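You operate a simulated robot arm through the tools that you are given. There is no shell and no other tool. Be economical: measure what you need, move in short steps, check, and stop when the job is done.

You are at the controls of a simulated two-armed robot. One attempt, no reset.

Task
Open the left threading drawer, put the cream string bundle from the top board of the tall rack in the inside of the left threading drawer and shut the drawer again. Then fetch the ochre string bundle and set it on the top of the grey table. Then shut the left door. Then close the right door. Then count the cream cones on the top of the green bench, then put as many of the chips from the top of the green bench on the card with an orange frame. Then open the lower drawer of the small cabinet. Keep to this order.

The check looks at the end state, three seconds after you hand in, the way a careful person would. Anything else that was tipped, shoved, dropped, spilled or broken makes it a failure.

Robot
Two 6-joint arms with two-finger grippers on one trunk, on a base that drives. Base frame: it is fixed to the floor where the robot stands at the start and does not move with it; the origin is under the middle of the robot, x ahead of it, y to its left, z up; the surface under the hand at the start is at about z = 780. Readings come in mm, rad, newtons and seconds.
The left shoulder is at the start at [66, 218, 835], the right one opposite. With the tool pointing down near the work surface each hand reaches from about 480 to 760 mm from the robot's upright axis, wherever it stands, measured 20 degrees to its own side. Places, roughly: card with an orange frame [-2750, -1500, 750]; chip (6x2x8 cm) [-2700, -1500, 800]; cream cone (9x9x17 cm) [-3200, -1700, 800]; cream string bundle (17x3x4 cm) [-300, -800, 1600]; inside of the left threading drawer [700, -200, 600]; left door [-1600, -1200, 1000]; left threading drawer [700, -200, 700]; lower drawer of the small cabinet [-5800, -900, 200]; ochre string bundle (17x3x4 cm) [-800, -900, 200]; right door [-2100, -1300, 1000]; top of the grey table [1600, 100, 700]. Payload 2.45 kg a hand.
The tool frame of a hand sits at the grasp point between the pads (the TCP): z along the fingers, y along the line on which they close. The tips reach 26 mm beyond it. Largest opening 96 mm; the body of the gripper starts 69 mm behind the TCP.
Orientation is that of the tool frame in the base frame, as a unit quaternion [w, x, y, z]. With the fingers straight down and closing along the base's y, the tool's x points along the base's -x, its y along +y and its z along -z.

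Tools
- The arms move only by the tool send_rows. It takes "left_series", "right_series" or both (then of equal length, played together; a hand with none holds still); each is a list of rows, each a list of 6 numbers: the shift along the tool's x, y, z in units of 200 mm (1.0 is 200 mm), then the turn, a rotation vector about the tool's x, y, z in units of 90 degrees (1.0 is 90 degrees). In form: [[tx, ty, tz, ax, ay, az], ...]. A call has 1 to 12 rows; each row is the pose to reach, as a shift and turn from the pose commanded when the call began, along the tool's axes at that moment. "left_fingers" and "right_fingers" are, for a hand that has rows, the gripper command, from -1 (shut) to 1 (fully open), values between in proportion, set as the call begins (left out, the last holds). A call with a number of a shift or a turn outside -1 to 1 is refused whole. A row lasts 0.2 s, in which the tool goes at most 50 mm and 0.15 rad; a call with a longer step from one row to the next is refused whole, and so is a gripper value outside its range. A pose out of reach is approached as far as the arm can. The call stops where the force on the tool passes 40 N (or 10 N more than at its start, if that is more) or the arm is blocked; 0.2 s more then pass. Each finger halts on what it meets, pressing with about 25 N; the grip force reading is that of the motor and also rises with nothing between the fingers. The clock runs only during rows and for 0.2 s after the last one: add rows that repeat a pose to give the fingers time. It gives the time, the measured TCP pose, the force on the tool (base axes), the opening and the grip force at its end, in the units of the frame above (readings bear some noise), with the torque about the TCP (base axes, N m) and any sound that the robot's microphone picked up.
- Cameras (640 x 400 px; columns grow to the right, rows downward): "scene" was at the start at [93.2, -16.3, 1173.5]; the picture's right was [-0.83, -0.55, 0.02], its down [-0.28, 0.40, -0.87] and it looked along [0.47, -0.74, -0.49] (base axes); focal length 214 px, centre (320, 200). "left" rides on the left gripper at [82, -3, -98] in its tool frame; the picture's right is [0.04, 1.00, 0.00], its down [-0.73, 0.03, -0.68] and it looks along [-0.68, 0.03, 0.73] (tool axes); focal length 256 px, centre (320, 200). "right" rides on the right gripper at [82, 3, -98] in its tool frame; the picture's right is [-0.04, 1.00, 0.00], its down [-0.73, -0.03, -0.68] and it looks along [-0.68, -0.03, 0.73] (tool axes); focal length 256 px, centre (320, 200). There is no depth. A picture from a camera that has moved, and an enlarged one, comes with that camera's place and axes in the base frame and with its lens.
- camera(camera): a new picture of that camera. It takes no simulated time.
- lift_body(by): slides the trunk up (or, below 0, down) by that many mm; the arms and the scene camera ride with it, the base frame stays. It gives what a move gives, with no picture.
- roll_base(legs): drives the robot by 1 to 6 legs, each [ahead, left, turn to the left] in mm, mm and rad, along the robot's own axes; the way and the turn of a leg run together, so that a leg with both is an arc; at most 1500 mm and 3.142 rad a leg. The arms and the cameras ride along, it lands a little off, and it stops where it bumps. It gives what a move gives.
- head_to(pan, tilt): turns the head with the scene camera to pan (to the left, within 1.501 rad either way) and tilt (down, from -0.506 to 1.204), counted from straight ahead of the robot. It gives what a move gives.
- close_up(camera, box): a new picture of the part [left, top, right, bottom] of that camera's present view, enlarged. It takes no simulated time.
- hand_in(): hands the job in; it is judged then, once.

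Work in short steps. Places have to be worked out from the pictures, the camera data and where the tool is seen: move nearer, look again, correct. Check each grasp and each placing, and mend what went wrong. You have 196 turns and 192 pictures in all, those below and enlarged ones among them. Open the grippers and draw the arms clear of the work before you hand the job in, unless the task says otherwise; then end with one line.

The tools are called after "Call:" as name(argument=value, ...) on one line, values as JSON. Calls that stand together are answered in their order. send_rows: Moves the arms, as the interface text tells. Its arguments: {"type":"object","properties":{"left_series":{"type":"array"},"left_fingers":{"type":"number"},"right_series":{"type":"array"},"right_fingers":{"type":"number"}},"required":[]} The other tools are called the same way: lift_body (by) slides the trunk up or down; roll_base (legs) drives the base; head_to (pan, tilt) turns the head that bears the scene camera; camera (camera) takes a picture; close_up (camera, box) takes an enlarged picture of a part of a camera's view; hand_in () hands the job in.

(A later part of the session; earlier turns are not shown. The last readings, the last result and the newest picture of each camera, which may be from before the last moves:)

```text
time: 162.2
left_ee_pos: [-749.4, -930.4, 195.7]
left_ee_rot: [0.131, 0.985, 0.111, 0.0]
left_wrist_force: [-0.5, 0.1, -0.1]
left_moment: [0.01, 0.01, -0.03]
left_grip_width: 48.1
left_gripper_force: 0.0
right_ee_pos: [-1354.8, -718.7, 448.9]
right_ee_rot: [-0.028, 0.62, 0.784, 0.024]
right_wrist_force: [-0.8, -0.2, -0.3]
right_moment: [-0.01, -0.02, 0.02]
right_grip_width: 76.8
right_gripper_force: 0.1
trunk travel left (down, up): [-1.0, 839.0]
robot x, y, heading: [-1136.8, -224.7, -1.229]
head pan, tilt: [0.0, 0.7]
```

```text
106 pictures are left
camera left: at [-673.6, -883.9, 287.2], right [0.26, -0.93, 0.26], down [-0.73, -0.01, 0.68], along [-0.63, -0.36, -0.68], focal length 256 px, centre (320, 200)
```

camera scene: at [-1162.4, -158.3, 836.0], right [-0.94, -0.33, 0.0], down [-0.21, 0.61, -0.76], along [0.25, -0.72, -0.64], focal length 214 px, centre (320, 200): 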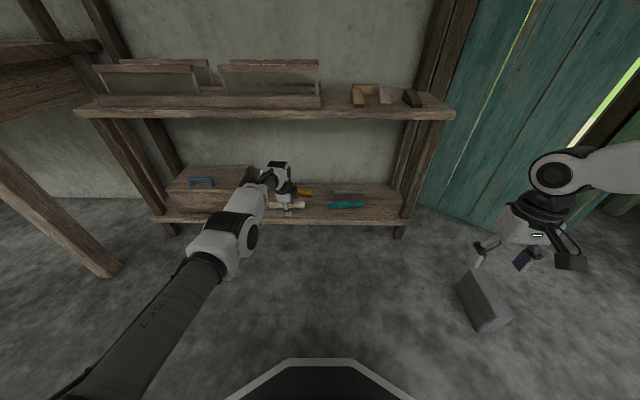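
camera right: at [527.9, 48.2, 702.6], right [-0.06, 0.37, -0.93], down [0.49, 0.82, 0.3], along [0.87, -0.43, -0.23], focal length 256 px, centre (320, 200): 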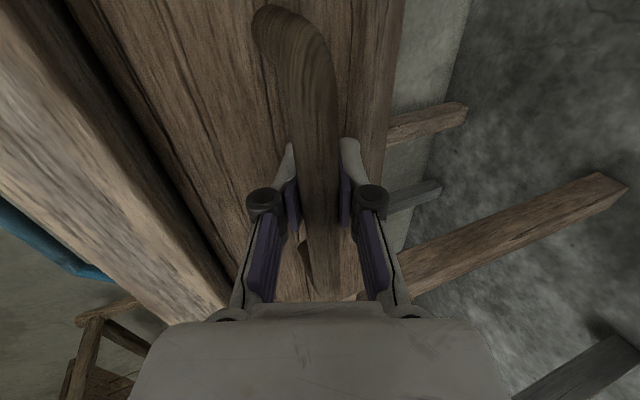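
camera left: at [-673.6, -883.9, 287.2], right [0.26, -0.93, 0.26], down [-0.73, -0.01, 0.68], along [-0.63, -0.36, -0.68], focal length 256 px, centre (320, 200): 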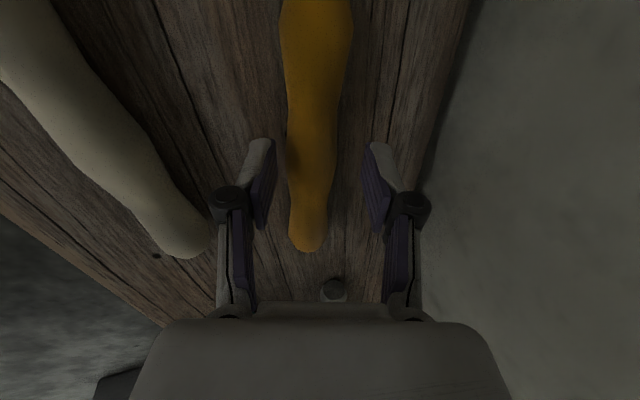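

The bundle sits between the fingers at z 196. I lower 6 mm more and close.

Call:
send_rows(left_series=[[0, -0.007, 0.03, 0, 0, 0], [0, -0.007, 0.03, 0, 0, 0]])

Call:
send_rows(left_series=[[0, 0, 0, 0, 0, 0], [0, 0, 0, 0, 0, 0], [0, 0, 0, 0, 0, 0], [0, 0, 0, 0, 0, 0]], left_fingers=-1)

Call:
camera(camera="left")

```text
time: 162.8
left_ee_pos: [-748.9, -929.2, 188.6]
left_ee_rot: [0.131, 0.985, 0.111, 0.0]
left_wrist_force: [0.3, -0.2, 0.8]
left_moment: [0.02, -0.02, 0.02]
left_grip_width: 48.3
left_gripper_force: 0.0
right_ee_pos: [-1354.4, -718.8, 447.0]
right_ee_rot: [-0.028, 0.62, 0.783, 0.023]
right_wrist_force: [0.5, -0.3, -0.4]
right_moment: [0.01, -0.01, 0.0]
right_grip_width: 76.5
right_gripper_force: 0.1
trunk travel left (down, up): [-1.0, 839.0]
robot x, y, heading: [-1130.7, -222.1, -1.237]
head pan, tilt: [0.0, 0.7]
```

```text
time: 163.8
left_ee_pos: [-750.8, -930.1, 189.5]
left_ee_rot: [0.131, 0.985, 0.111, 0.001]
left_wrist_force: [-0.4, -0.3, 2.1]
left_moment: [0.03, -0.08, -0.11]
left_grip_width: 30.1
left_gripper_force: 25.3
right_ee_pos: [-1354.6, -718.7, 447.5]
right_ee_rot: [-0.028, 0.62, 0.784, 0.023]
right_wrist_force: [-1.0, 0.1, 0.2]
right_moment: [0.0, 0.02, 0.0]
right_grip_width: 77.0
right_gripper_force: 0.0
trunk travel left (down, up): [-1.0, 839.0]
robot x, y, heading: [-1132.5, -222.5, -1.237]
head pan, tilt: [0.0, 0.7]
```

```text
105 pictures are left
camera left: at [-673.9, -883.4, 281.1], right [0.26, -0.93, 0.26], down [-0.73, -0.01, 0.68], along [-0.63, -0.36, -0.68], focal length 256 px, centre (320, 200)
```

left: 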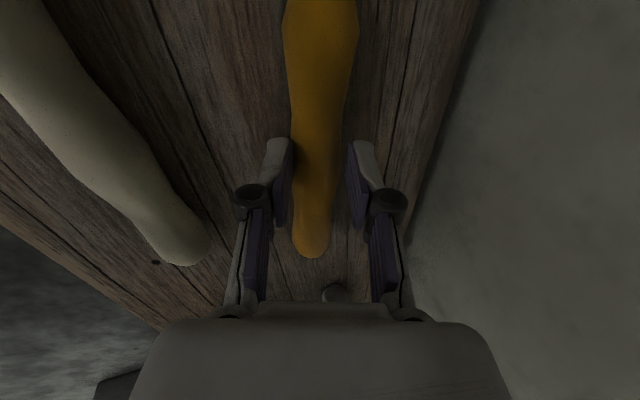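

Gripped at 30 mm. I raise the trunk 65 mm to clear the pale bundle and back straight out.

Call:
lift_body(by=65)

Call:
camera(camera="left")

Call:
roll_base(legs=[[-520, 0, 0]])

Call:
camera(camera="scene")

```text
time: 164.8
left_ee_pos: [-748.3, -929.3, 251.5]
left_ee_rot: [0.13, 0.985, 0.111, 0.001]
left_wrist_force: [-0.4, 0.5, -0.4]
left_moment: [0.01, 0.02, 0.02]
left_grip_width: 30.0
left_gripper_force: 25.1
right_ee_pos: [-1354.5, -718.9, 511.8]
right_ee_rot: [-0.027, 0.62, 0.783, 0.023]
right_wrist_force: [-0.3, -0.9, -0.7]
right_moment: [-0.01, 0.0, -0.01]
right_grip_width: 76.8
right_gripper_force: 0.0
trunk travel left (down, up): [-66.0, 774.0]
robot x, y, heading: [-1133.7, -223.0, -1.236]
head pan, tilt: [0.0, 0.7]
```

```text
104 pictures are left
camera left: at [-673.9, -883.4, 345.4], right [0.26, -0.93, 0.26], down [-0.73, -0.01, 0.68], along [-0.63, -0.36, -0.68], focal length 256 px, centre (320, 200)
```

left: 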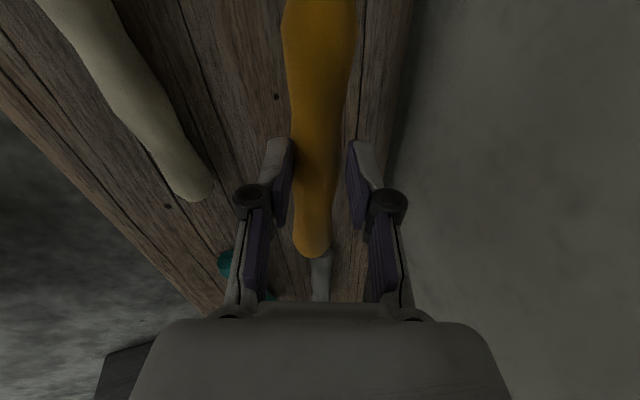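

```text
time: 167.9
left_ee_pos: [-921.0, -441.7, 251.9]
left_ee_rot: [0.131, 0.985, 0.111, 0.0]
left_wrist_force: [-0.4, 1.0, -0.7]
left_moment: [0.03, -0.01, -0.02]
left_grip_width: 29.9
left_gripper_force: 25.0
right_ee_pos: [-1525.4, -229.8, 512.5]
right_ee_rot: [-0.027, 0.62, 0.783, 0.023]
right_wrist_force: [-0.1, 1.1, 0.1]
right_moment: [-0.02, -0.01, 0.02]
right_grip_width: 76.6
right_gripper_force: 0.0
trunk travel left (down, up): [-66.0, 774.0]
robot x, y, heading: [-1302.7, 263.7, -1.239]
head pan, tilt: [0.0, 0.7]
```

```text
103 pictures are left
camera scene: at [-1257.6, 136.6, 895.0], right [-0.94, -0.33, 0.0], down [-0.21, 0.61, -0.76], along [0.25, -0.72, -0.64], focal length 214 px, centre (320, 200)
```

scene: 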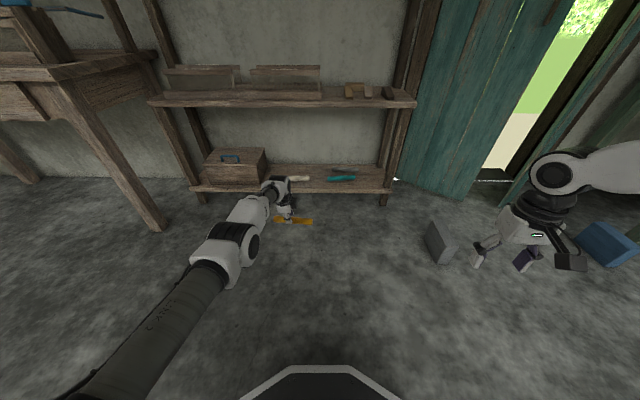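

The ochre bundle is held. I raise the trunk, draw the hand in and up, and travel left past the bench toward the grey table.

Call:
lift_body(by=400)

Call:
send_rows(left_series=[[0, -0.13, -0.19, 0, 0, 0], [0, -0.27, -0.38, 0, 0, 0], [0, -0.4, -0.57, 0, 0, 0], [0, -0.54, -0.77, 0, 0, 0], [0, -0.674, -0.959, 0, 0, 0], [0, -0.674, -0.959, 0, 0, 0]])

Call:
roll_base(legs=[[80, 0, 0], [0, 1200, 0], [0, 1000, 0]])

Call:
head_to(pan=0.6, tilt=0.5)

Call:
camera(camera="scene")

```text
time: 171.7
left_ee_pos: [-919.8, -442.4, 655.0]
left_ee_rot: [0.131, 0.985, 0.11, 0.0]
left_wrist_force: [-0.3, -0.4, -0.4]
left_moment: [-0.05, 0.0, 0.02]
left_grip_width: 30.0
left_gripper_force: 25.2
right_ee_pos: [-1524.7, -230.6, 912.7]
right_ee_rot: [-0.027, 0.62, 0.783, 0.023]
right_wrist_force: [-1.1, 0.1, 0.3]
right_moment: [-0.03, -0.03, 0.02]
right_grip_width: 76.7
right_gripper_force: 0.1
trunk travel left (down, up): [-466.0, 374.0]
robot x, y, heading: [-1305.5, 261.2, -1.24]
head pan, tilt: [0.0, 0.7]
```

```text
time: 173.1
left_ee_pos: [-922.4, -450.8, 736.3]
left_ee_rot: [0.13, 0.985, 0.111, 0.001]
left_wrist_force: [1.2, 0.5, -0.7]
left_moment: [-0.02, -0.02, -0.02]
left_grip_width: 29.7
left_gripper_force: 24.4
left hand out of reach, approached as far as the arm can: row 1, 2, 3, 4, 5, 6
right_ee_pos: [-1524.3, -230.0, 912.2]
right_ee_rot: [-0.026, 0.621, 0.783, 0.023]
right_wrist_force: [-0.2, 0.8, -0.3]
right_moment: [0.02, -0.01, 0.01]
right_grip_width: 76.8
right_gripper_force: 0.1
trunk travel left (down, up): [-466.0, 374.0]
robot x, y, heading: [-1299.1, 262.5, -1.239]
head pan, tilt: [0.0, 0.7]
```

```text
time: 177.5
left_ee_pos: [-243.8, -302.8, 734.9]
left_ee_rot: [0.133, 0.985, 0.105, -0.007]
left_wrist_force: [-5.4, -5.1, -2.8]
left_moment: [0.16, -0.17, -0.12]
left_grip_width: 29.5
left_gripper_force: 25.0
right_ee_pos: [-836.1, -79.1, 913.6]
right_ee_rot: [-0.029, 0.621, 0.783, 0.022]
right_wrist_force: [0.3, -0.4, 0.7]
right_moment: [-0.03, 0.03, -0.02]
right_grip_width: 76.7
right_gripper_force: 0.1
trunk travel left (down, up): [-466.0, 374.0]
robot x, y, heading: [-617.1, 413.6, -1.243]
head pan, tilt: [0.0, 0.7]
stopped in leg 2: the force on the tool passed its limit at 68 N (the readings are from after the stop); the commanded pose is now the measured one
```

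```text
time: 178.5
left_ee_pos: [-245.1, -302.2, 736.8]
left_ee_rot: [0.133, 0.986, 0.105, -0.004]
left_wrist_force: [-0.1, 0.6, 0.1]
left_moment: [-0.01, 0.01, -0.02]
left_grip_width: 29.5
left_gripper_force: 25.5
right_ee_pos: [-837.6, -80.8, 911.4]
right_ee_rot: [-0.028, 0.621, 0.783, 0.023]
right_wrist_force: [-0.4, 0.1, 0.1]
right_moment: [-0.01, 0.02, -0.02]
right_grip_width: 76.8
right_gripper_force: 0.1
trunk travel left (down, up): [-466.0, 374.0]
robot x, y, heading: [-617.4, 416.3, -1.239]
head pan, tilt: [0.6, 0.499]
```

```text
102 pictures are left
camera scene: at [-525.8, 312.9, 1312.7], right [-0.6, -0.8, 0.0], down [-0.38, 0.29, -0.88], along [0.7, -0.52, -0.48], focal length 214 px, centre (320, 200)
```

scene: 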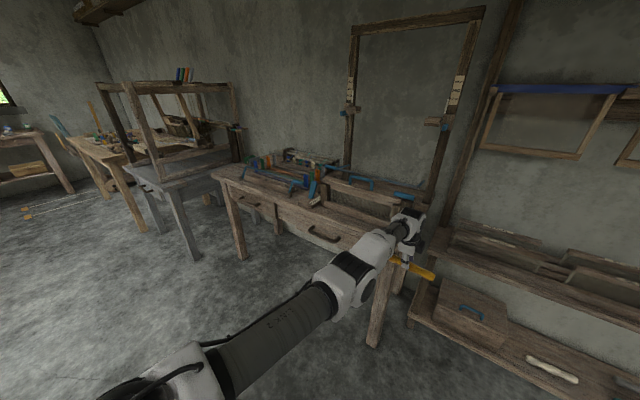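

The hand had not retracted and brushed the bench's right end at z 735; the robot stopped. I back off to the right, then lift well above the bench and check things.

Call:
roll_base(legs=[[0, -100, 0]])

Call:
lift_body(by=300)

Call:
camera(camera="scene")

Call:
camera(camera="left")

```text
time: 179.6
left_ee_pos: [-342.7, -335.6, 737.7]
left_ee_rot: [0.133, 0.986, 0.105, -0.005]
left_wrist_force: [0.0, -0.1, -0.8]
left_moment: [0.01, -0.01, -0.01]
left_grip_width: 29.5
left_gripper_force: 25.4
right_ee_pos: [-935.6, -113.5, 912.5]
right_ee_rot: [-0.026, 0.621, 0.783, 0.023]
right_wrist_force: [-0.6, 0.0, 1.4]
right_moment: [-0.01, -0.01, 0.01]
right_grip_width: 77.0
right_gripper_force: 0.0
trunk travel left (down, up): [-466.0, 374.0]
robot x, y, heading: [-713.4, 383.5, -1.235]
head pan, tilt: [0.6, 0.499]
```

```text
time: 182.6
left_ee_pos: [-341.7, -335.5, 1035.8]
left_ee_rot: [0.133, 0.986, 0.105, -0.005]
left_wrist_force: [0.5, 0.5, -0.5]
left_moment: [0.02, 0.0, -0.02]
left_grip_width: 29.5
left_gripper_force: 25.2
right_ee_pos: [-934.8, -112.0, 1212.8]
right_ee_rot: [-0.028, 0.621, 0.783, 0.023]
right_wrist_force: [0.1, -0.1, 0.8]
right_moment: [-0.01, 0.0, 0.01]
right_grip_width: 77.0
right_gripper_force: 0.0
trunk travel left (down, up): [-766.0, 74.0]
robot x, y, heading: [-715.9, 383.0, -1.238]
head pan, tilt: [0.6, 0.499]
```

```text
101 pictures are left
camera scene: at [-622.9, 279.2, 1612.7], right [-0.6, -0.8, 0.0], down [-0.38, 0.29, -0.88], along [0.71, -0.52, -0.48], focal length 214 px, centre (320, 200)
```

scene: 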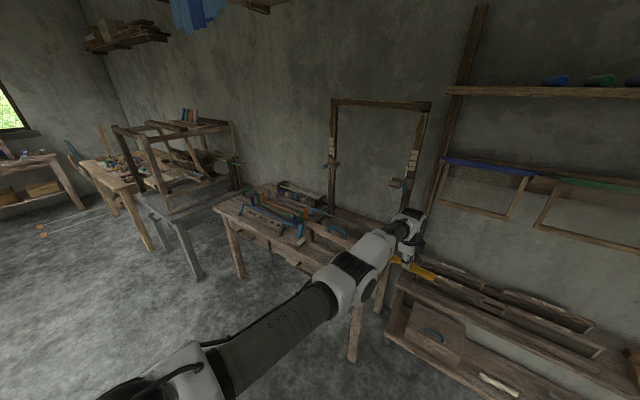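

```text
100 pictures are left
camera left: at [-264.7, -290.4, 1128.1], right [0.25, -0.93, 0.26], down [-0.72, 0.0, 0.69], along [-0.64, -0.36, -0.68], focal length 256 px, centre (320, 200)
```

left: 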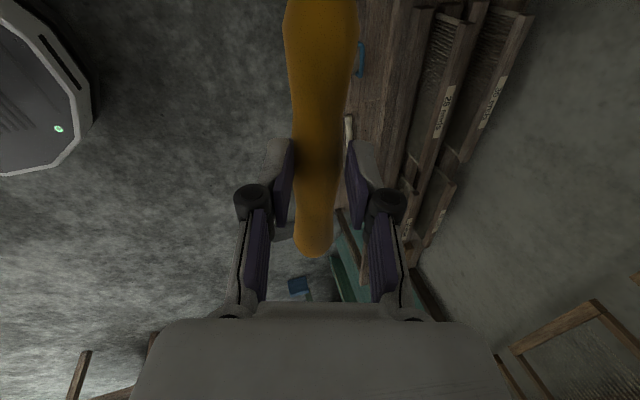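

The bundle is held unchanged and the bench looks undisturbed. I retry drawing the hand back about 150 mm.

Call:
send_rows(left_series=[[0, -0.19, -0.05, 0, 0, 0], [0, -0.38, -0.1, 0, 0, 0], [0, -0.57, -0.15, 0, 0, 0], [0, -0.76, -0.2, 0, 0, 0], [0, -0.76, -0.2, 0, 0, 0]])

Call:
camera(camera="scene")

```text
time: 183.8
left_ee_pos: [-341.2, -335.5, 1036.7]
left_ee_rot: [0.133, 0.985, 0.106, -0.004]
left_wrist_force: [0.0, 1.3, -0.4]
left_moment: [0.02, -0.02, 0.0]
left_grip_width: 29.4
left_gripper_force: 25.0
left hand out of reach, approached as far as the arm can: row 1, 2, 3, 4, 5
right_ee_pos: [-935.4, -112.4, 1212.9]
right_ee_rot: [-0.027, 0.621, 0.783, 0.022]
right_wrist_force: [0.0, 0.0, -1.4]
right_moment: [0.04, 0.04, 0.01]
right_grip_width: 76.7
right_gripper_force: 0.1
trunk travel left (down, up): [-766.0, 74.0]
robot x, y, heading: [-711.1, 378.8, -1.237]
head pan, tilt: [0.6, 0.499]
```

```text
99 pictures are left
camera scene: at [-622.9, 279.3, 1612.7], right [-0.6, -0.8, 0.0], down [-0.38, 0.29, -0.88], along [0.71, -0.52, -0.48], focal length 214 px, centre (320, 200)
```

scene: 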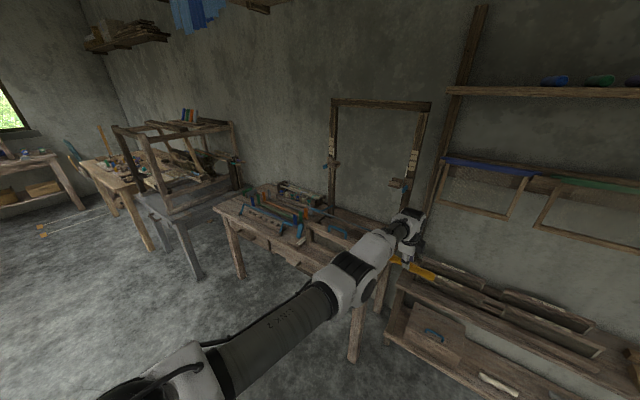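

The arm seems stuck at its straight-elbow singularity. I try a mixed move: left, down and back together.

Call:
send_rows(left_series=[[0.08, -0.12, 0.1, 0, 0, 0], [0.16, -0.24, 0.2, 0, 0, 0], [0.24, -0.36, 0.3, 0, 0, 0], [0.32, -0.48, 0.4, 0, 0, 0], [0.32, -0.6, 0.4, 0, 0, 0], [0.32, -0.75, 0.4, 0, 0, 0], [0.32, -0.75, 0.4, 0, 0, 0]])

Call:
camera(camera="scene")

```text
time: 185.4
left_ee_pos: [-280.7, -299.5, 901.6]
left_ee_rot: [0.132, 0.986, 0.105, -0.004]
left_wrist_force: [0.3, -0.1, 0.3]
left_moment: [0.01, 0.01, 0.01]
left_grip_width: 29.6
left_gripper_force: 25.1
left hand out of reach, approached as far as the arm can: row 1, 2, 3, 4, 5, 6, 7
right_ee_pos: [-934.4, -113.7, 1212.1]
right_ee_rot: [-0.027, 0.621, 0.783, 0.023]
right_wrist_force: [0.3, 0.5, -0.1]
right_moment: [-0.03, 0.02, 0.01]
right_grip_width: 76.6
right_gripper_force: 0.0
trunk travel left (down, up): [-766.0, 74.0]
robot x, y, heading: [-712.8, 384.1, -1.238]
head pan, tilt: [0.6, 0.499]
```

```text
98 pictures are left
camera scene: at [-622.3, 279.3, 1612.7], right [-0.59, -0.8, 0.0], down [-0.39, 0.29, -0.88], along [0.71, -0.52, -0.48], focal length 214 px, centre (320, 200)
```

scene: 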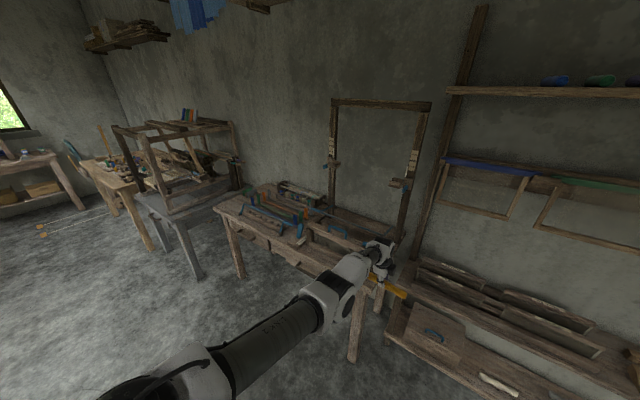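

The arm slides only along its full-reach boundary, which still works for placing: base and trunk can do the positioning. I raise the hand and trunk, then travel left past the bench.

Call:
send_rows(left_series=[[0, 0.06, -0.2, 0, 0, 0], [0, 0.12, -0.4, 0, 0, 0], [0, 0.18, -0.6, 0, 0, 0], [0, 0.18, -0.6, 0, 0, 0]])

Call:
lift_body(by=70)

Call:
roll_base(legs=[[0, 500, 0], [-100, 650, 0]])

Call:
camera(camera="scene")

```text
time: 186.4
left_ee_pos: [-276.0, -321.6, 1025.0]
left_ee_rot: [0.132, 0.986, 0.103, -0.005]
left_wrist_force: [-0.5, -1.5, -1.5]
left_moment: [-0.03, -0.02, 0.01]
left_grip_width: 29.6
left_gripper_force: 25.2
left hand out of reach, approached as far as the arm can: row 1, 2, 3, 4
right_ee_pos: [-935.9, -111.8, 1211.5]
right_ee_rot: [-0.027, 0.621, 0.783, 0.023]
right_wrist_force: [0.1, -1.0, 0.1]
right_moment: [0.0, -0.03, -0.02]
right_grip_width: 76.8
right_gripper_force: 0.2
trunk travel left (down, up): [-766.0, 74.0]
robot x, y, heading: [-714.9, 380.8, -1.236]
head pan, tilt: [0.6, 0.499]
```

```text
time: 187.5
left_ee_pos: [-275.2, -321.4, 1094.3]
left_ee_rot: [0.132, 0.986, 0.104, -0.006]
left_wrist_force: [-0.7, 0.2, -0.1]
left_moment: [0.0, 0.0, -0.02]
left_grip_width: 29.4
left_gripper_force: 25.2
right_ee_pos: [-934.1, -113.3, 1282.6]
right_ee_rot: [-0.028, 0.621, 0.783, 0.023]
right_wrist_force: [0.0, -0.4, 0.1]
right_moment: [0.05, -0.02, -0.02]
right_grip_width: 77.0
right_gripper_force: 0.1
trunk travel left (down, up): [-836.0, 4.0]
robot x, y, heading: [-713.5, 381.4, -1.238]
head pan, tilt: [0.6, 0.499]
```

```text
time: 193.6
left_ee_pos: [766.3, 150.0, 1095.5]
left_ee_rot: [0.131, 0.985, 0.108, -0.006]
left_wrist_force: [-1.1, 0.4, -0.5]
left_moment: [0.04, -0.01, -0.04]
left_grip_width: 29.2
left_gripper_force: 24.8
right_ee_pos: [104.6, 352.1, 1282.2]
right_ee_rot: [-0.027, 0.618, 0.786, 0.022]
right_wrist_force: [0.4, -0.2, 0.7]
right_moment: [0.01, -0.05, -0.01]
right_grip_width: 76.7
right_gripper_force: 0.0
trunk travel left (down, up): [-836.0, 4.0]
robot x, y, heading: [319.7, 846.6, -1.225]
head pan, tilt: [0.6, 0.499]
```

```text
97 pictures are left
camera scene: at [412.8, 747.3, 1682.7], right [-0.59, -0.81, 0.0], down [-0.39, 0.28, -0.88], along [0.71, -0.52, -0.48], focal length 214 px, centre (320, 200)
```

scene: 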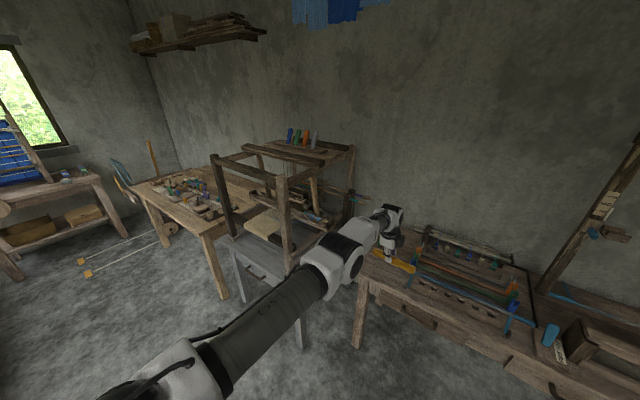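

The grey table carries a loom frame. I move left and back so that the table's top comes into clear view.

Call:
roll_base(legs=[[-250, 0, 0], [0, 700, 0]])

Call:
head_to(pan=0.2, tilt=0.75)

Call:
camera(camera="scene")

Call:
camera(camera="left")

```text
time: 198.9
left_ee_pos: [1357.8, 623.0, 1096.1]
left_ee_rot: [0.132, 0.985, 0.112, -0.004]
left_wrist_force: [0.1, 0.0, -0.9]
left_moment: [0.03, -0.01, 0.02]
left_grip_width: 29.4
left_gripper_force: 25.0
right_ee_pos: [696.1, 820.0, 1282.1]
right_ee_rot: [-0.027, 0.615, 0.788, 0.023]
right_wrist_force: [0.8, 0.3, -0.2]
right_moment: [-0.02, -0.02, 0.0]
right_grip_width: 76.9
right_gripper_force: 0.1
trunk travel left (down, up): [-836.0, 4.0]
robot x, y, heading: [905.9, 1317.8, -1.222]
head pan, tilt: [0.6, 0.499]
```

```text
time: 199.8
left_ee_pos: [1359.8, 624.5, 1095.8]
left_ee_rot: [0.132, 0.985, 0.113, -0.004]
left_wrist_force: [0.1, 0.1, -0.9]
left_moment: [0.01, 0.03, -0.01]
left_grip_width: 29.3
left_gripper_force: 25.3
right_ee_pos: [697.1, 819.7, 1283.1]
right_ee_rot: [-0.028, 0.615, 0.788, 0.022]
right_wrist_force: [0.5, 0.1, 0.6]
right_moment: [0.02, 0.01, -0.03]
right_grip_width: 76.8
right_gripper_force: 0.2
trunk travel left (down, up): [-836.0, 4.0]
robot x, y, heading: [908.6, 1317.1, -1.227]
head pan, tilt: [0.201, 0.75]
```

```text
96 pictures are left
camera scene: at [972.6, 1201.6, 1660.8], right [-0.85, -0.52, 0.0], down [-0.36, 0.58, -0.73], along [0.38, -0.62, -0.68], focal length 214 px, centre (320, 200)
```

scene: 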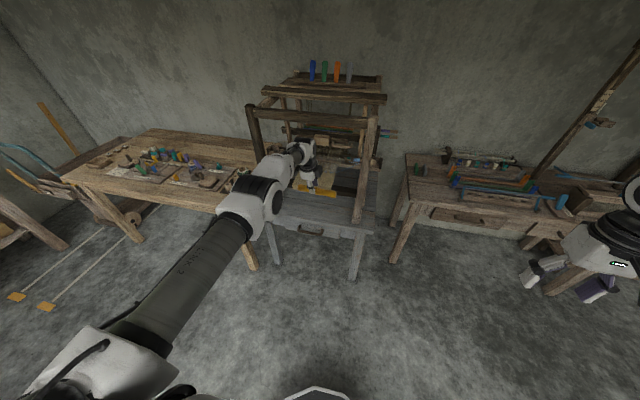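

```text
95 pictures are left
camera left: at [1436.3, 670.5, 1186.8], right [0.26, -0.93, 0.26], down [-0.72, -0.01, 0.69], along [-0.64, -0.37, -0.68], focal length 256 px, centre (320, 200)
```

left: 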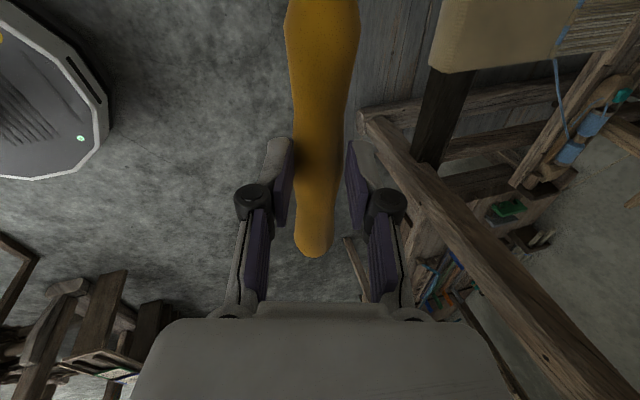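

I enlarge the table-top area to find a clear place.

Call:
close_up(camera="scene", box=[220, 60, 412, 260])

```text
2.00 times, centred on (316, 160) of scene
camera zoom: at [972.6, 1201.6, 1660.8], right [-0.85, -0.52, 0.0], down [-0.36, 0.58, -0.73], along [0.38, -0.62, -0.68], focal length 429 px, centre (328, 280)
```

zoom: 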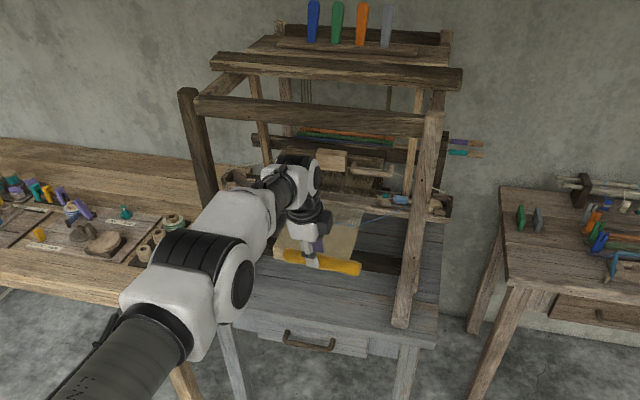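

The front strip of the table between the loom's front posts is free, around (1467,439). I lower the trunk 250 mm while still in front of the table, then drive ahead 210 and 39 left.

Call:
lift_body(by=-260)

Call:
roll_base(legs=[[0, 39, 0], [150, 0, 0]])

Call:
camera(camera="left")

Call:
camera(camera="scene")

```text
time: 202.5
left_ee_pos: [1360.1, 623.7, 835.6]
left_ee_rot: [0.132, 0.985, 0.112, -0.005]
left_wrist_force: [1.3, 1.0, 0.3]
left_moment: [0.02, -0.02, -0.01]
left_grip_width: 29.4
left_gripper_force: 25.3
right_ee_pos: [697.8, 821.6, 1023.0]
right_ee_rot: [-0.027, 0.614, 0.788, 0.022]
right_wrist_force: [1.2, 0.2, 0.2]
right_moment: [0.0, 0.01, -0.03]
right_grip_width: 76.8
right_gripper_force: 0.0
trunk travel left (down, up): [-576.0, 264.0]
robot x, y, heading: [912.8, 1320.9, -1.222]
head pan, tilt: [0.201, 0.75]
```

```text
time: 204.3
left_ee_pos: [1446.5, 494.4, 834.7]
left_ee_rot: [0.132, 0.985, 0.111, -0.005]
left_wrist_force: [-0.8, -0.5, -1.3]
left_moment: [-0.01, -0.05, 0.01]
left_grip_width: 29.1
left_gripper_force: 25.6
right_ee_pos: [785.6, 691.4, 1022.2]
right_ee_rot: [-0.027, 0.614, 0.788, 0.024]
right_wrist_force: [-0.2, 0.1, -0.2]
right_moment: [0.02, -0.02, -0.03]
right_grip_width: 76.8
right_gripper_force: 0.1
trunk travel left (down, up): [-576.0, 264.0]
robot x, y, heading: [999.1, 1189.8, -1.227]
head pan, tilt: [0.201, 0.75]
```

```text
93 pictures are left
camera left: at [1523.9, 539.8, 927.0], right [0.26, -0.93, 0.26], down [-0.72, -0.01, 0.69], along [-0.64, -0.36, -0.68], focal length 256 px, centre (320, 200)
```

left: 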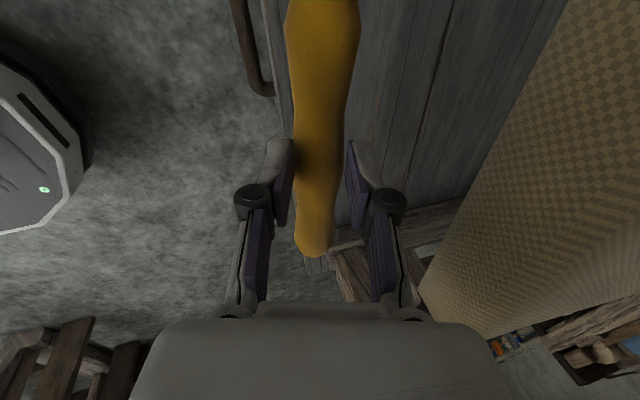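

```text
92 pictures are left
camera scene: at [1060.6, 1071.4, 1400.8], right [-0.85, -0.52, 0.0], down [-0.36, 0.58, -0.73], along [0.38, -0.62, -0.68], focal length 214 px, centre (320, 200)
```

scene: 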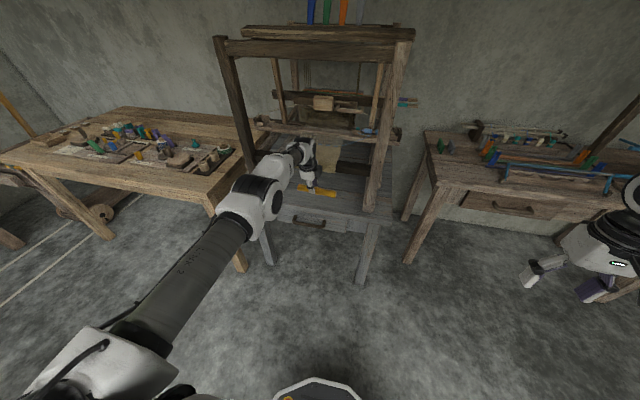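

The bundle is just over the table's front edge (n≈-4); the loom cloth is further in. I move 55 mm ahead and lower the trunk in steps.

Call:
roll_base(legs=[[55, 0, 0]])

Call:
lift_body(by=-55)

Call:
camera(camera="left")

Call:
close_up(camera="scene", box=[200, 80, 456, 240])

```text
time: 205.3
left_ee_pos: [1460.0, 462.4, 832.4]
left_ee_rot: [0.12, 0.987, 0.11, -0.006]
left_wrist_force: [-0.4, 4.9, 0.2]
left_moment: [-0.15, -0.04, 0.05]
left_grip_width: 29.1
left_gripper_force: 24.9
right_ee_pos: [800.1, 653.9, 1022.2]
right_ee_rot: [-0.026, 0.614, 0.789, 0.023]
right_wrist_force: [-0.3, -0.1, -0.8]
right_moment: [0.01, 0.04, 0.0]
right_grip_width: 77.0
right_gripper_force: 0.1
trunk travel left (down, up): [-576.0, 264.0]
robot x, y, heading: [1016.7, 1151.5, -1.218]
head pan, tilt: [0.201, 0.75]
stopped in leg 1: the force on the tool passed its limit at 131 N (the readings are from after the stop); the commanded pose is now the measured one
```

```text
time: 206.2
left_ee_pos: [1459.1, 461.7, 776.1]
left_ee_rot: [0.121, 0.986, 0.111, -0.007]
left_wrist_force: [0.1, -0.1, 0.2]
left_moment: [0.01, 0.01, -0.01]
left_grip_width: 29.4
left_gripper_force: 25.2
right_ee_pos: [799.7, 654.2, 966.7]
right_ee_rot: [-0.028, 0.614, 0.788, 0.023]
right_wrist_force: [-0.7, -0.1, 0.3]
right_moment: [-0.02, 0.02, 0.03]
right_grip_width: 76.7
right_gripper_force: 0.0
trunk travel left (down, up): [-521.0, 319.0]
robot x, y, heading: [1012.1, 1154.5, -1.219]
head pan, tilt: [0.201, 0.75]
```

```text
91 pictures are left
camera left: at [1537.0, 505.9, 868.3], right [0.26, -0.94, 0.23], down [-0.72, -0.02, 0.7], along [-0.65, -0.35, -0.68], focal length 256 px, centre (320, 200)
```

left: 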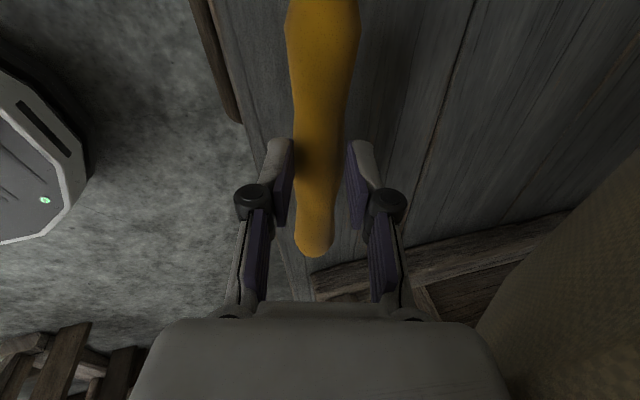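

```text
2.50 times, centred on (328, 160) of scene
camera zoom: at [1074.9, 1034.6, 1345.8], right [-0.85, -0.52, 0.0], down [-0.36, 0.58, -0.73], along [0.38, -0.62, -0.68], focal length 536 px, centre (300, 300)
```

zoom: 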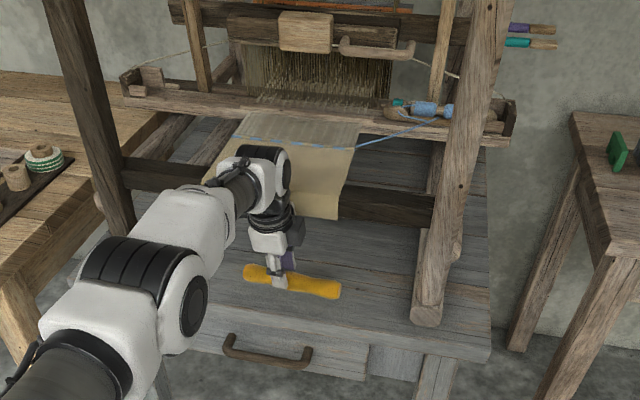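

The hand touched the loom cloth or its beam and stopped; nothing seems displaced. The bundle is now about 40 mm inside the table's edge, enough, so I lower it from here to contact.

Call:
lift_body(by=-14)

Call:
lift_body(by=-6)

Call:
camera(camera="left")

```text
time: 206.8
left_ee_pos: [1459.7, 462.3, 762.2]
left_ee_rot: [0.12, 0.987, 0.11, -0.007]
left_wrist_force: [1.1, 1.0, 0.6]
left_moment: [0.01, 0.0, -0.02]
left_grip_width: 29.2
left_gripper_force: 24.6
right_ee_pos: [800.6, 654.7, 954.0]
right_ee_rot: [-0.027, 0.615, 0.788, 0.023]
right_wrist_force: [0.9, 0.8, 0.0]
right_moment: [0.0, -0.01, 0.01]
right_grip_width: 76.8
right_gripper_force: 0.0
trunk travel left (down, up): [-507.0, 333.0]
robot x, y, heading: [1011.8, 1154.9, -1.223]
head pan, tilt: [0.201, 0.75]
```

```text
time: 207.4
left_ee_pos: [1459.0, 461.6, 756.4]
left_ee_rot: [0.122, 0.986, 0.111, -0.006]
left_wrist_force: [-0.7, -0.3, -0.4]
left_moment: [0.04, 0.0, 0.0]
left_grip_width: 28.9
left_gripper_force: 24.8
right_ee_pos: [800.4, 655.1, 947.3]
right_ee_rot: [-0.026, 0.615, 0.788, 0.024]
right_wrist_force: [0.0, 0.8, -0.1]
right_moment: [-0.02, 0.0, 0.0]
right_grip_width: 76.9
right_gripper_force: 0.0
trunk travel left (down, up): [-501.0, 339.0]
robot x, y, heading: [1010.4, 1151.8, -1.222]
head pan, tilt: [0.201, 0.75]
```

```text
89 pictures are left
camera left: at [1537.1, 505.9, 848.1], right [0.26, -0.94, 0.23], down [-0.72, -0.02, 0.7], along [-0.65, -0.35, -0.68], focal length 256 px, centre (320, 200)
```

left: 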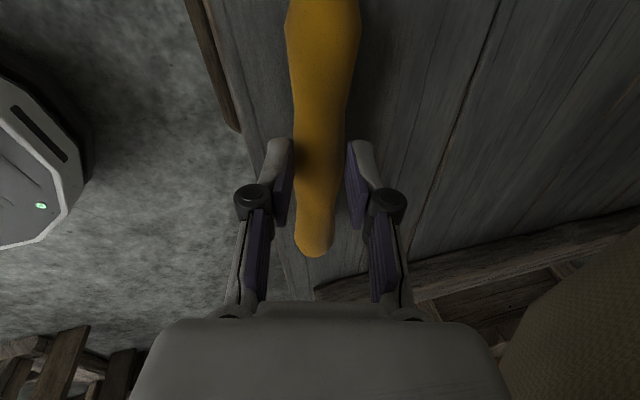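

No contact yet; I go on in 7 mm steps.

Call:
lift_body(by=-7)

Call:
lift_body(by=-7)

Call:
lift_body(by=-6)

Call:
camera(camera="left")

```text
time: 208.0
left_ee_pos: [1458.9, 462.0, 751.9]
left_ee_rot: [0.122, 0.986, 0.11, -0.007]
left_wrist_force: [-0.5, -0.6, 11.2]
left_moment: [0.2, -0.79, -0.07]
left_grip_width: 29.2
left_gripper_force: 24.4
right_ee_pos: [799.5, 655.5, 939.8]
right_ee_rot: [-0.026, 0.614, 0.789, 0.022]
right_wrist_force: [0.1, -0.6, -0.2]
right_moment: [-0.02, -0.02, 0.0]
right_grip_width: 76.9
right_gripper_force: 0.1
trunk travel left (down, up): [-494.0, 346.0]
robot x, y, heading: [1016.6, 1152.1, -1.227]
head pan, tilt: [0.201, 0.75]
```

```text
time: 208.5
left_ee_pos: [1459.1, 460.6, 749.8]
left_ee_rot: [0.126, 0.986, 0.11, -0.005]
left_wrist_force: [6.7, -14.8, 32.3]
left_moment: [-0.51, -0.32, -0.08]
left_grip_width: 30.0
left_gripper_force: 24.9
right_ee_pos: [797.7, 655.2, 933.6]
right_ee_rot: [-0.026, 0.615, 0.788, 0.022]
right_wrist_force: [0.2, -0.5, -0.4]
right_moment: [0.04, 0.02, 0.03]
right_grip_width: 76.6
right_gripper_force: 0.1
trunk travel left (down, up): [-487.0, 353.0]
robot x, y, heading: [1016.8, 1150.0, -1.22]
head pan, tilt: [0.201, 0.75]
```

```text
time: 209.1
left_ee_pos: [1457.7, 462.3, 745.2]
left_ee_rot: [0.127, 0.986, 0.111, -0.006]
left_wrist_force: [3.2, -9.2, 41.4]
left_moment: [-0.39, -0.43, -0.18]
left_grip_width: 30.5
left_gripper_force: 25.1
right_ee_pos: [796.5, 657.8, 929.1]
right_ee_rot: [-0.025, 0.615, 0.787, 0.022]
right_wrist_force: [0.3, -1.0, -0.4]
right_moment: [-0.01, 0.01, 0.0]
right_grip_width: 76.9
right_gripper_force: 0.0
trunk travel left (down, up): [-481.0, 359.0]
robot x, y, heading: [1011.9, 1153.0, -1.222]
head pan, tilt: [0.201, 0.75]
```

```text
88 pictures are left
camera left: at [1535.3, 507.4, 837.0], right [0.26, -0.93, 0.25], down [-0.72, -0.02, 0.69], along [-0.64, -0.36, -0.68], focal length 256 px, centre (320, 200)
```

left: 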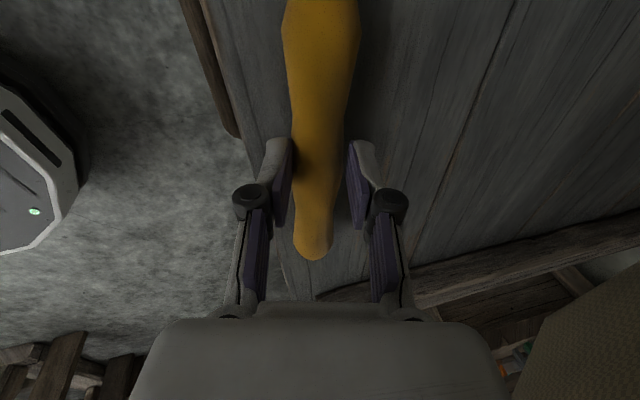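

It rests on the table (41 N). I relieve 5 mm and open the fingers partway.

Call:
lift_body(by=5)

Call:
send_rows(left_series=[[0, 0, 0, 0, 0, 0], [0, 0, 0, 0, 0, 0], [0, 0, 0, 0, 0, 0], [0, 0, 0, 0, 0, 0]], left_fingers=0.1)

Call:
camera(camera="left")

```text
time: 209.6
left_ee_pos: [1458.6, 464.1, 744.6]
left_ee_rot: [0.123, 0.986, 0.11, -0.005]
left_wrist_force: [3.0, -10.8, 29.0]
left_moment: [-0.41, -0.38, -0.14]
left_grip_width: 30.4
left_gripper_force: 25.4
right_ee_pos: [798.0, 656.8, 932.6]
right_ee_rot: [-0.026, 0.615, 0.788, 0.022]
right_wrist_force: [0.4, -0.4, 1.1]
right_moment: [-0.01, -0.02, -0.01]
right_grip_width: 77.2
right_gripper_force: 0.1
trunk travel left (down, up): [-486.0, 354.0]
robot x, y, heading: [1018.4, 1151.1, -1.224]
head pan, tilt: [0.201, 0.75]
```

```text
time: 210.6
left_ee_pos: [1459.1, 461.9, 741.9]
left_ee_rot: [0.119, 0.987, 0.11, -0.007]
left_wrist_force: [0.2, 0.5, 0.4]
left_moment: [0.03, 0.0, 0.0]
left_grip_width: 52.6
left_gripper_force: 0.0
right_ee_pos: [799.9, 655.5, 932.2]
right_ee_rot: [-0.027, 0.615, 0.788, 0.024]
right_wrist_force: [-0.5, -0.2, -0.6]
right_moment: [0.02, 0.0, -0.03]
right_grip_width: 76.8
right_gripper_force: 0.0
trunk travel left (down, up): [-486.0, 354.0]
robot x, y, heading: [1013.2, 1152.9, -1.217]
head pan, tilt: [0.201, 0.75]
```

```text
87 pictures are left
camera left: at [1536.9, 506.0, 833.1], right [0.26, -0.94, 0.23], down [-0.72, -0.02, 0.7], along [-0.65, -0.35, -0.68], focal length 256 px, centre (320, 200)
```

left: 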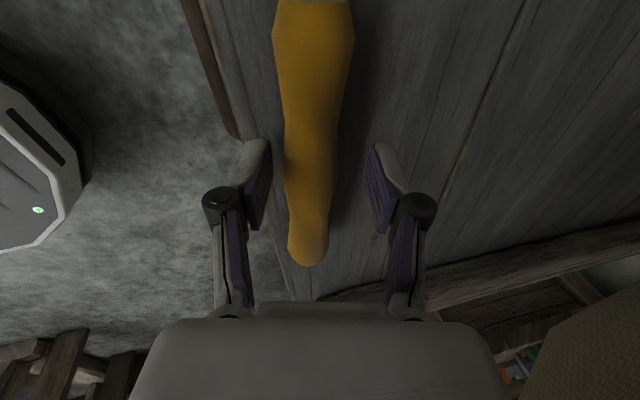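

The bundle lies on the table but its right end is close to the edge. I narrow the fingers and nudge it about 18 mm further in with a 22 mm drive.

Call:
send_rows(left_series=[[0, 0, 0, 0, 0, 0], [0, 0, 0, 0, 0, 0]], left_fingers=-0.2)

Call:
roll_base(legs=[[22, 0, 0]])

Call:
camera(camera="left")

```text
time: 211.2
left_ee_pos: [1459.0, 461.0, 740.1]
left_ee_rot: [0.122, 0.986, 0.11, -0.007]
left_wrist_force: [1.3, 0.6, -0.2]
left_moment: [-0.05, 0.01, 0.01]
left_grip_width: 38.5
left_gripper_force: 0.1
right_ee_pos: [800.4, 654.1, 931.5]
right_ee_rot: [-0.027, 0.614, 0.788, 0.023]
right_wrist_force: [0.9, -0.7, 0.0]
right_moment: [0.02, -0.02, -0.01]
right_grip_width: 76.9
right_gripper_force: 0.2
trunk travel left (down, up): [-486.0, 354.0]
robot x, y, heading: [1014.3, 1151.1, -1.219]
head pan, tilt: [0.201, 0.75]
```

```text
time: 212.2
left_ee_pos: [1466.8, 443.6, 740.7]
left_ee_rot: [0.117, 0.987, 0.11, -0.007]
left_wrist_force: [0.1, 0.1, 0.2]
left_moment: [-0.02, 0.03, 0.02]
left_grip_width: 38.5
left_gripper_force: 0.1
right_ee_pos: [807.8, 633.3, 931.8]
right_ee_rot: [-0.028, 0.614, 0.789, 0.024]
right_wrist_force: [-0.6, 0.0, 0.6]
right_moment: [0.02, 0.01, -0.02]
right_grip_width: 76.7
right_gripper_force: 0.0
trunk travel left (down, up): [-486.0, 354.0]
robot x, y, heading: [1019.8, 1134.2, -1.219]
head pan, tilt: [0.201, 0.75]
stopped in leg 1: the force on the tool passed its limit at 134 N (the readings are from after the stop); the commanded pose is now the measured one
```

```text
86 pictures are left
camera left: at [1544.2, 486.2, 832.9], right [0.26, -0.94, 0.23], down [-0.72, -0.03, 0.7], along [-0.65, -0.34, -0.68], focal length 256 px, centre (320, 200)
```

left: 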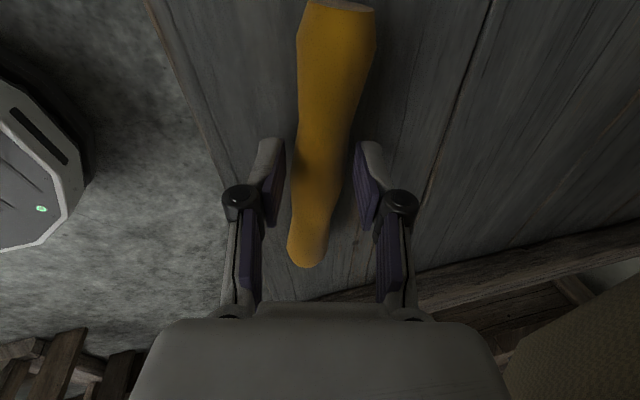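

The bundle moved about 15 mm further in. I open wider, back 9 mm to free the loom beam, raise 32 mm and then withdraw.

Call:
send_rows(left_series=[[0, 0, 0, 0, 0, 0], [0, 0, 0, 0, 0, 0], [0, 0, 0, 0, 0, 0]], left_fingers=0.45)

Call:
roll_base(legs=[[-9, 0, 0]])

Call:
lift_body(by=34)

Call:
camera(camera="left")

```text
time: 213.0
left_ee_pos: [1466.5, 443.5, 741.7]
left_ee_rot: [0.118, 0.987, 0.111, -0.008]
left_wrist_force: [0.1, -0.1, -0.5]
left_moment: [0.0, -0.01, 0.0]
left_grip_width: 69.7
left_gripper_force: 0.1
right_ee_pos: [808.1, 633.6, 932.3]
right_ee_rot: [-0.027, 0.614, 0.789, 0.023]
right_wrist_force: [0.0, 0.1, -0.4]
right_moment: [-0.03, 0.03, 0.0]
right_grip_width: 76.6
right_gripper_force: 0.0
trunk travel left (down, up): [-486.0, 354.0]
robot x, y, heading: [1020.2, 1131.5, -1.22]
head pan, tilt: [0.201, 0.75]
```

```text
time: 213.7
left_ee_pos: [1464.0, 450.0, 740.1]
left_ee_rot: [0.117, 0.987, 0.11, -0.008]
left_wrist_force: [0.9, 0.1, -1.0]
left_moment: [-0.02, -0.01, 0.01]
left_grip_width: 69.4
left_gripper_force: 0.0
right_ee_pos: [802.8, 642.0, 931.3]
right_ee_rot: [-0.027, 0.614, 0.788, 0.023]
right_wrist_force: [0.5, -0.2, 0.4]
right_moment: [0.01, 0.04, 0.05]
right_grip_width: 76.5
right_gripper_force: 0.1
trunk travel left (down, up): [-486.0, 354.0]
robot x, y, heading: [1019.7, 1144.5, -1.218]
head pan, tilt: [0.201, 0.75]
```

```text
time: 214.5
left_ee_pos: [1463.6, 455.6, 771.0]
left_ee_rot: [0.111, 0.987, 0.113, -0.008]
left_wrist_force: [1.2, 6.3, -0.2]
left_moment: [-0.59, 0.06, 0.22]
left_grip_width: 69.8
left_gripper_force: 0.1
right_ee_pos: [805.5, 642.1, 967.7]
right_ee_rot: [-0.027, 0.613, 0.789, 0.023]
right_wrist_force: [-0.1, 0.9, 0.1]
right_moment: [-0.04, 0.0, 0.0]
right_grip_width: 76.9
right_gripper_force: 0.0
trunk travel left (down, up): [-521.0, 319.0]
robot x, y, heading: [1020.7, 1142.7, -1.219]
head pan, tilt: [0.201, 0.75]
stopped: the force on the tool passed its limit at 41 N (the readings are from after the stop); the commanded pose is now the measured one
```

```text
85 pictures are left
camera left: at [1541.2, 498.4, 863.0], right [0.26, -0.94, 0.21], down [-0.71, -0.04, 0.7], along [-0.65, -0.34, -0.68], focal length 256 px, centre (320, 200)
```

left: 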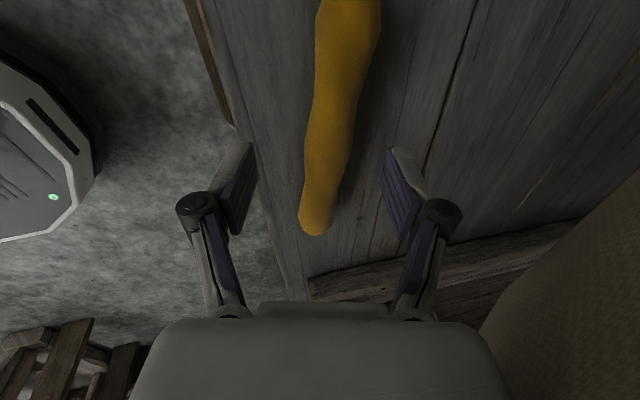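

The fingers are now above the bundle, and it lies well on the table. I back away 300 mm.

Call:
roll_base(legs=[[-300, 0, 0]])

Call:
close_up(camera="scene", box=[200, 60, 456, 220])

```text
time: 216.5
left_ee_pos: [1357.3, 737.1, 771.4]
left_ee_rot: [0.11, 0.988, 0.109, -0.009]
left_wrist_force: [0.6, 0.4, 0.1]
left_moment: [0.02, 0.06, -0.01]
left_grip_width: 69.6
left_gripper_force: 0.1
right_ee_pos: [700.0, 925.4, 966.7]
right_ee_rot: [-0.027, 0.614, 0.788, 0.023]
right_wrist_force: [0.1, -0.4, -0.7]
right_moment: [-0.02, 0.0, 0.02]
right_grip_width: 76.7
right_gripper_force: 0.1
trunk travel left (down, up): [-521.0, 319.0]
robot x, y, heading: [911.2, 1424.1, -1.219]
head pan, tilt: [0.201, 0.75]
```

```text
2.50 times, centred on (328, 140) of scene
camera zoom: at [975.5, 1306.1, 1345.5], right [-0.85, -0.52, 0.0], down [-0.36, 0.58, -0.73], along [0.38, -0.62, -0.68], focal length 536 px, centre (300, 350)
```

zoom: 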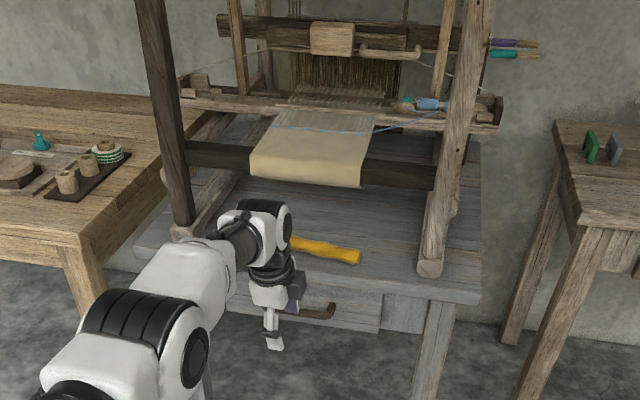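

The ochre bundle lies well on the table and the loom is intact. I now unroll the left hand, which may also free the straight elbow.

Call:
send_rows(left_series=[[0, 0, 0, 0, 0, -0.09], [0, 0, 0, 0, 0, -0.18], [0, 0, 0, 0, 0, -0.27], [0, 0, 0, 0, 0, -0.36], [0, 0, 0, 0, 0, -0.45], [0, 0, 0, 0, 0, -0.54], [0, 0, 0, 0, 0, -0.63], [0, 0, 0, 0, 0, -0.72], [0, 0, 0, 0, 0, -0.81], [0, 0, 0, 0, 0, -0.9], [0, 0, 0, 0, 0, -0.98], [0, 0, 0, 0, 0, -0.98]])

Call:
send_rows(left_series=[[0.2, 0, -0.1, 0, 0, 0], [0.4, 0, -0.2, 0, 0, 0], [0.6, 0, -0.3, 0, 0, 0], [0.8, 0, -0.4, 0, 0, 0], [1.0, 0, -0.5, 0, 0, 0], [1.0, 0, -0.5, 0, 0, 0]])

Call:
camera(camera="scene")

```text
time: 219.1
left_ee_pos: [1357.1, 737.3, 771.7]
left_ee_rot: [0.073, 0.633, 0.766, -0.083]
left_wrist_force: [0.0, 0.1, -0.4]
left_moment: [0.03, -0.02, 0.0]
left_grip_width: 69.8
left_gripper_force: 0.1
right_ee_pos: [700.1, 925.8, 967.0]
right_ee_rot: [-0.027, 0.615, 0.788, 0.023]
right_wrist_force: [-0.1, 1.0, -0.7]
right_moment: [0.05, -0.01, 0.0]
right_grip_width: 76.9
right_gripper_force: 0.0
trunk travel left (down, up): [-521.0, 319.0]
robot x, y, heading: [914.3, 1423.8, -1.218]
head pan, tilt: [0.201, 0.75]
```

```text
time: 220.5
left_ee_pos: [1317.7, 950.9, 822.0]
left_ee_rot: [0.073, 0.633, 0.766, -0.084]
left_wrist_force: [0.1, -0.9, 0.6]
left_moment: [0.01, 0.01, 0.02]
left_grip_width: 69.7
left_gripper_force: 0.1
right_ee_pos: [701.2, 924.9, 966.2]
right_ee_rot: [-0.027, 0.614, 0.788, 0.023]
right_wrist_force: [-0.6, -0.3, 1.5]
right_moment: [-0.01, 0.0, 0.0]
right_grip_width: 77.0
right_gripper_force: 0.1
trunk travel left (down, up): [-521.0, 319.0]
robot x, y, heading: [911.0, 1421.4, -1.224]
head pan, tilt: [0.201, 0.75]
```

```text
83 pictures are left
camera scene: at [976.0, 1304.5, 1345.3], right [-0.85, -0.52, 0.0], down [-0.36, 0.58, -0.73], along [0.38, -0.62, -0.68], focal length 214 px, centre (320, 200)
```

scene: 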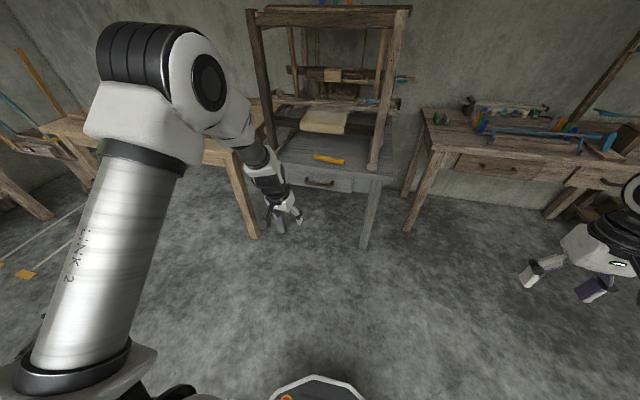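

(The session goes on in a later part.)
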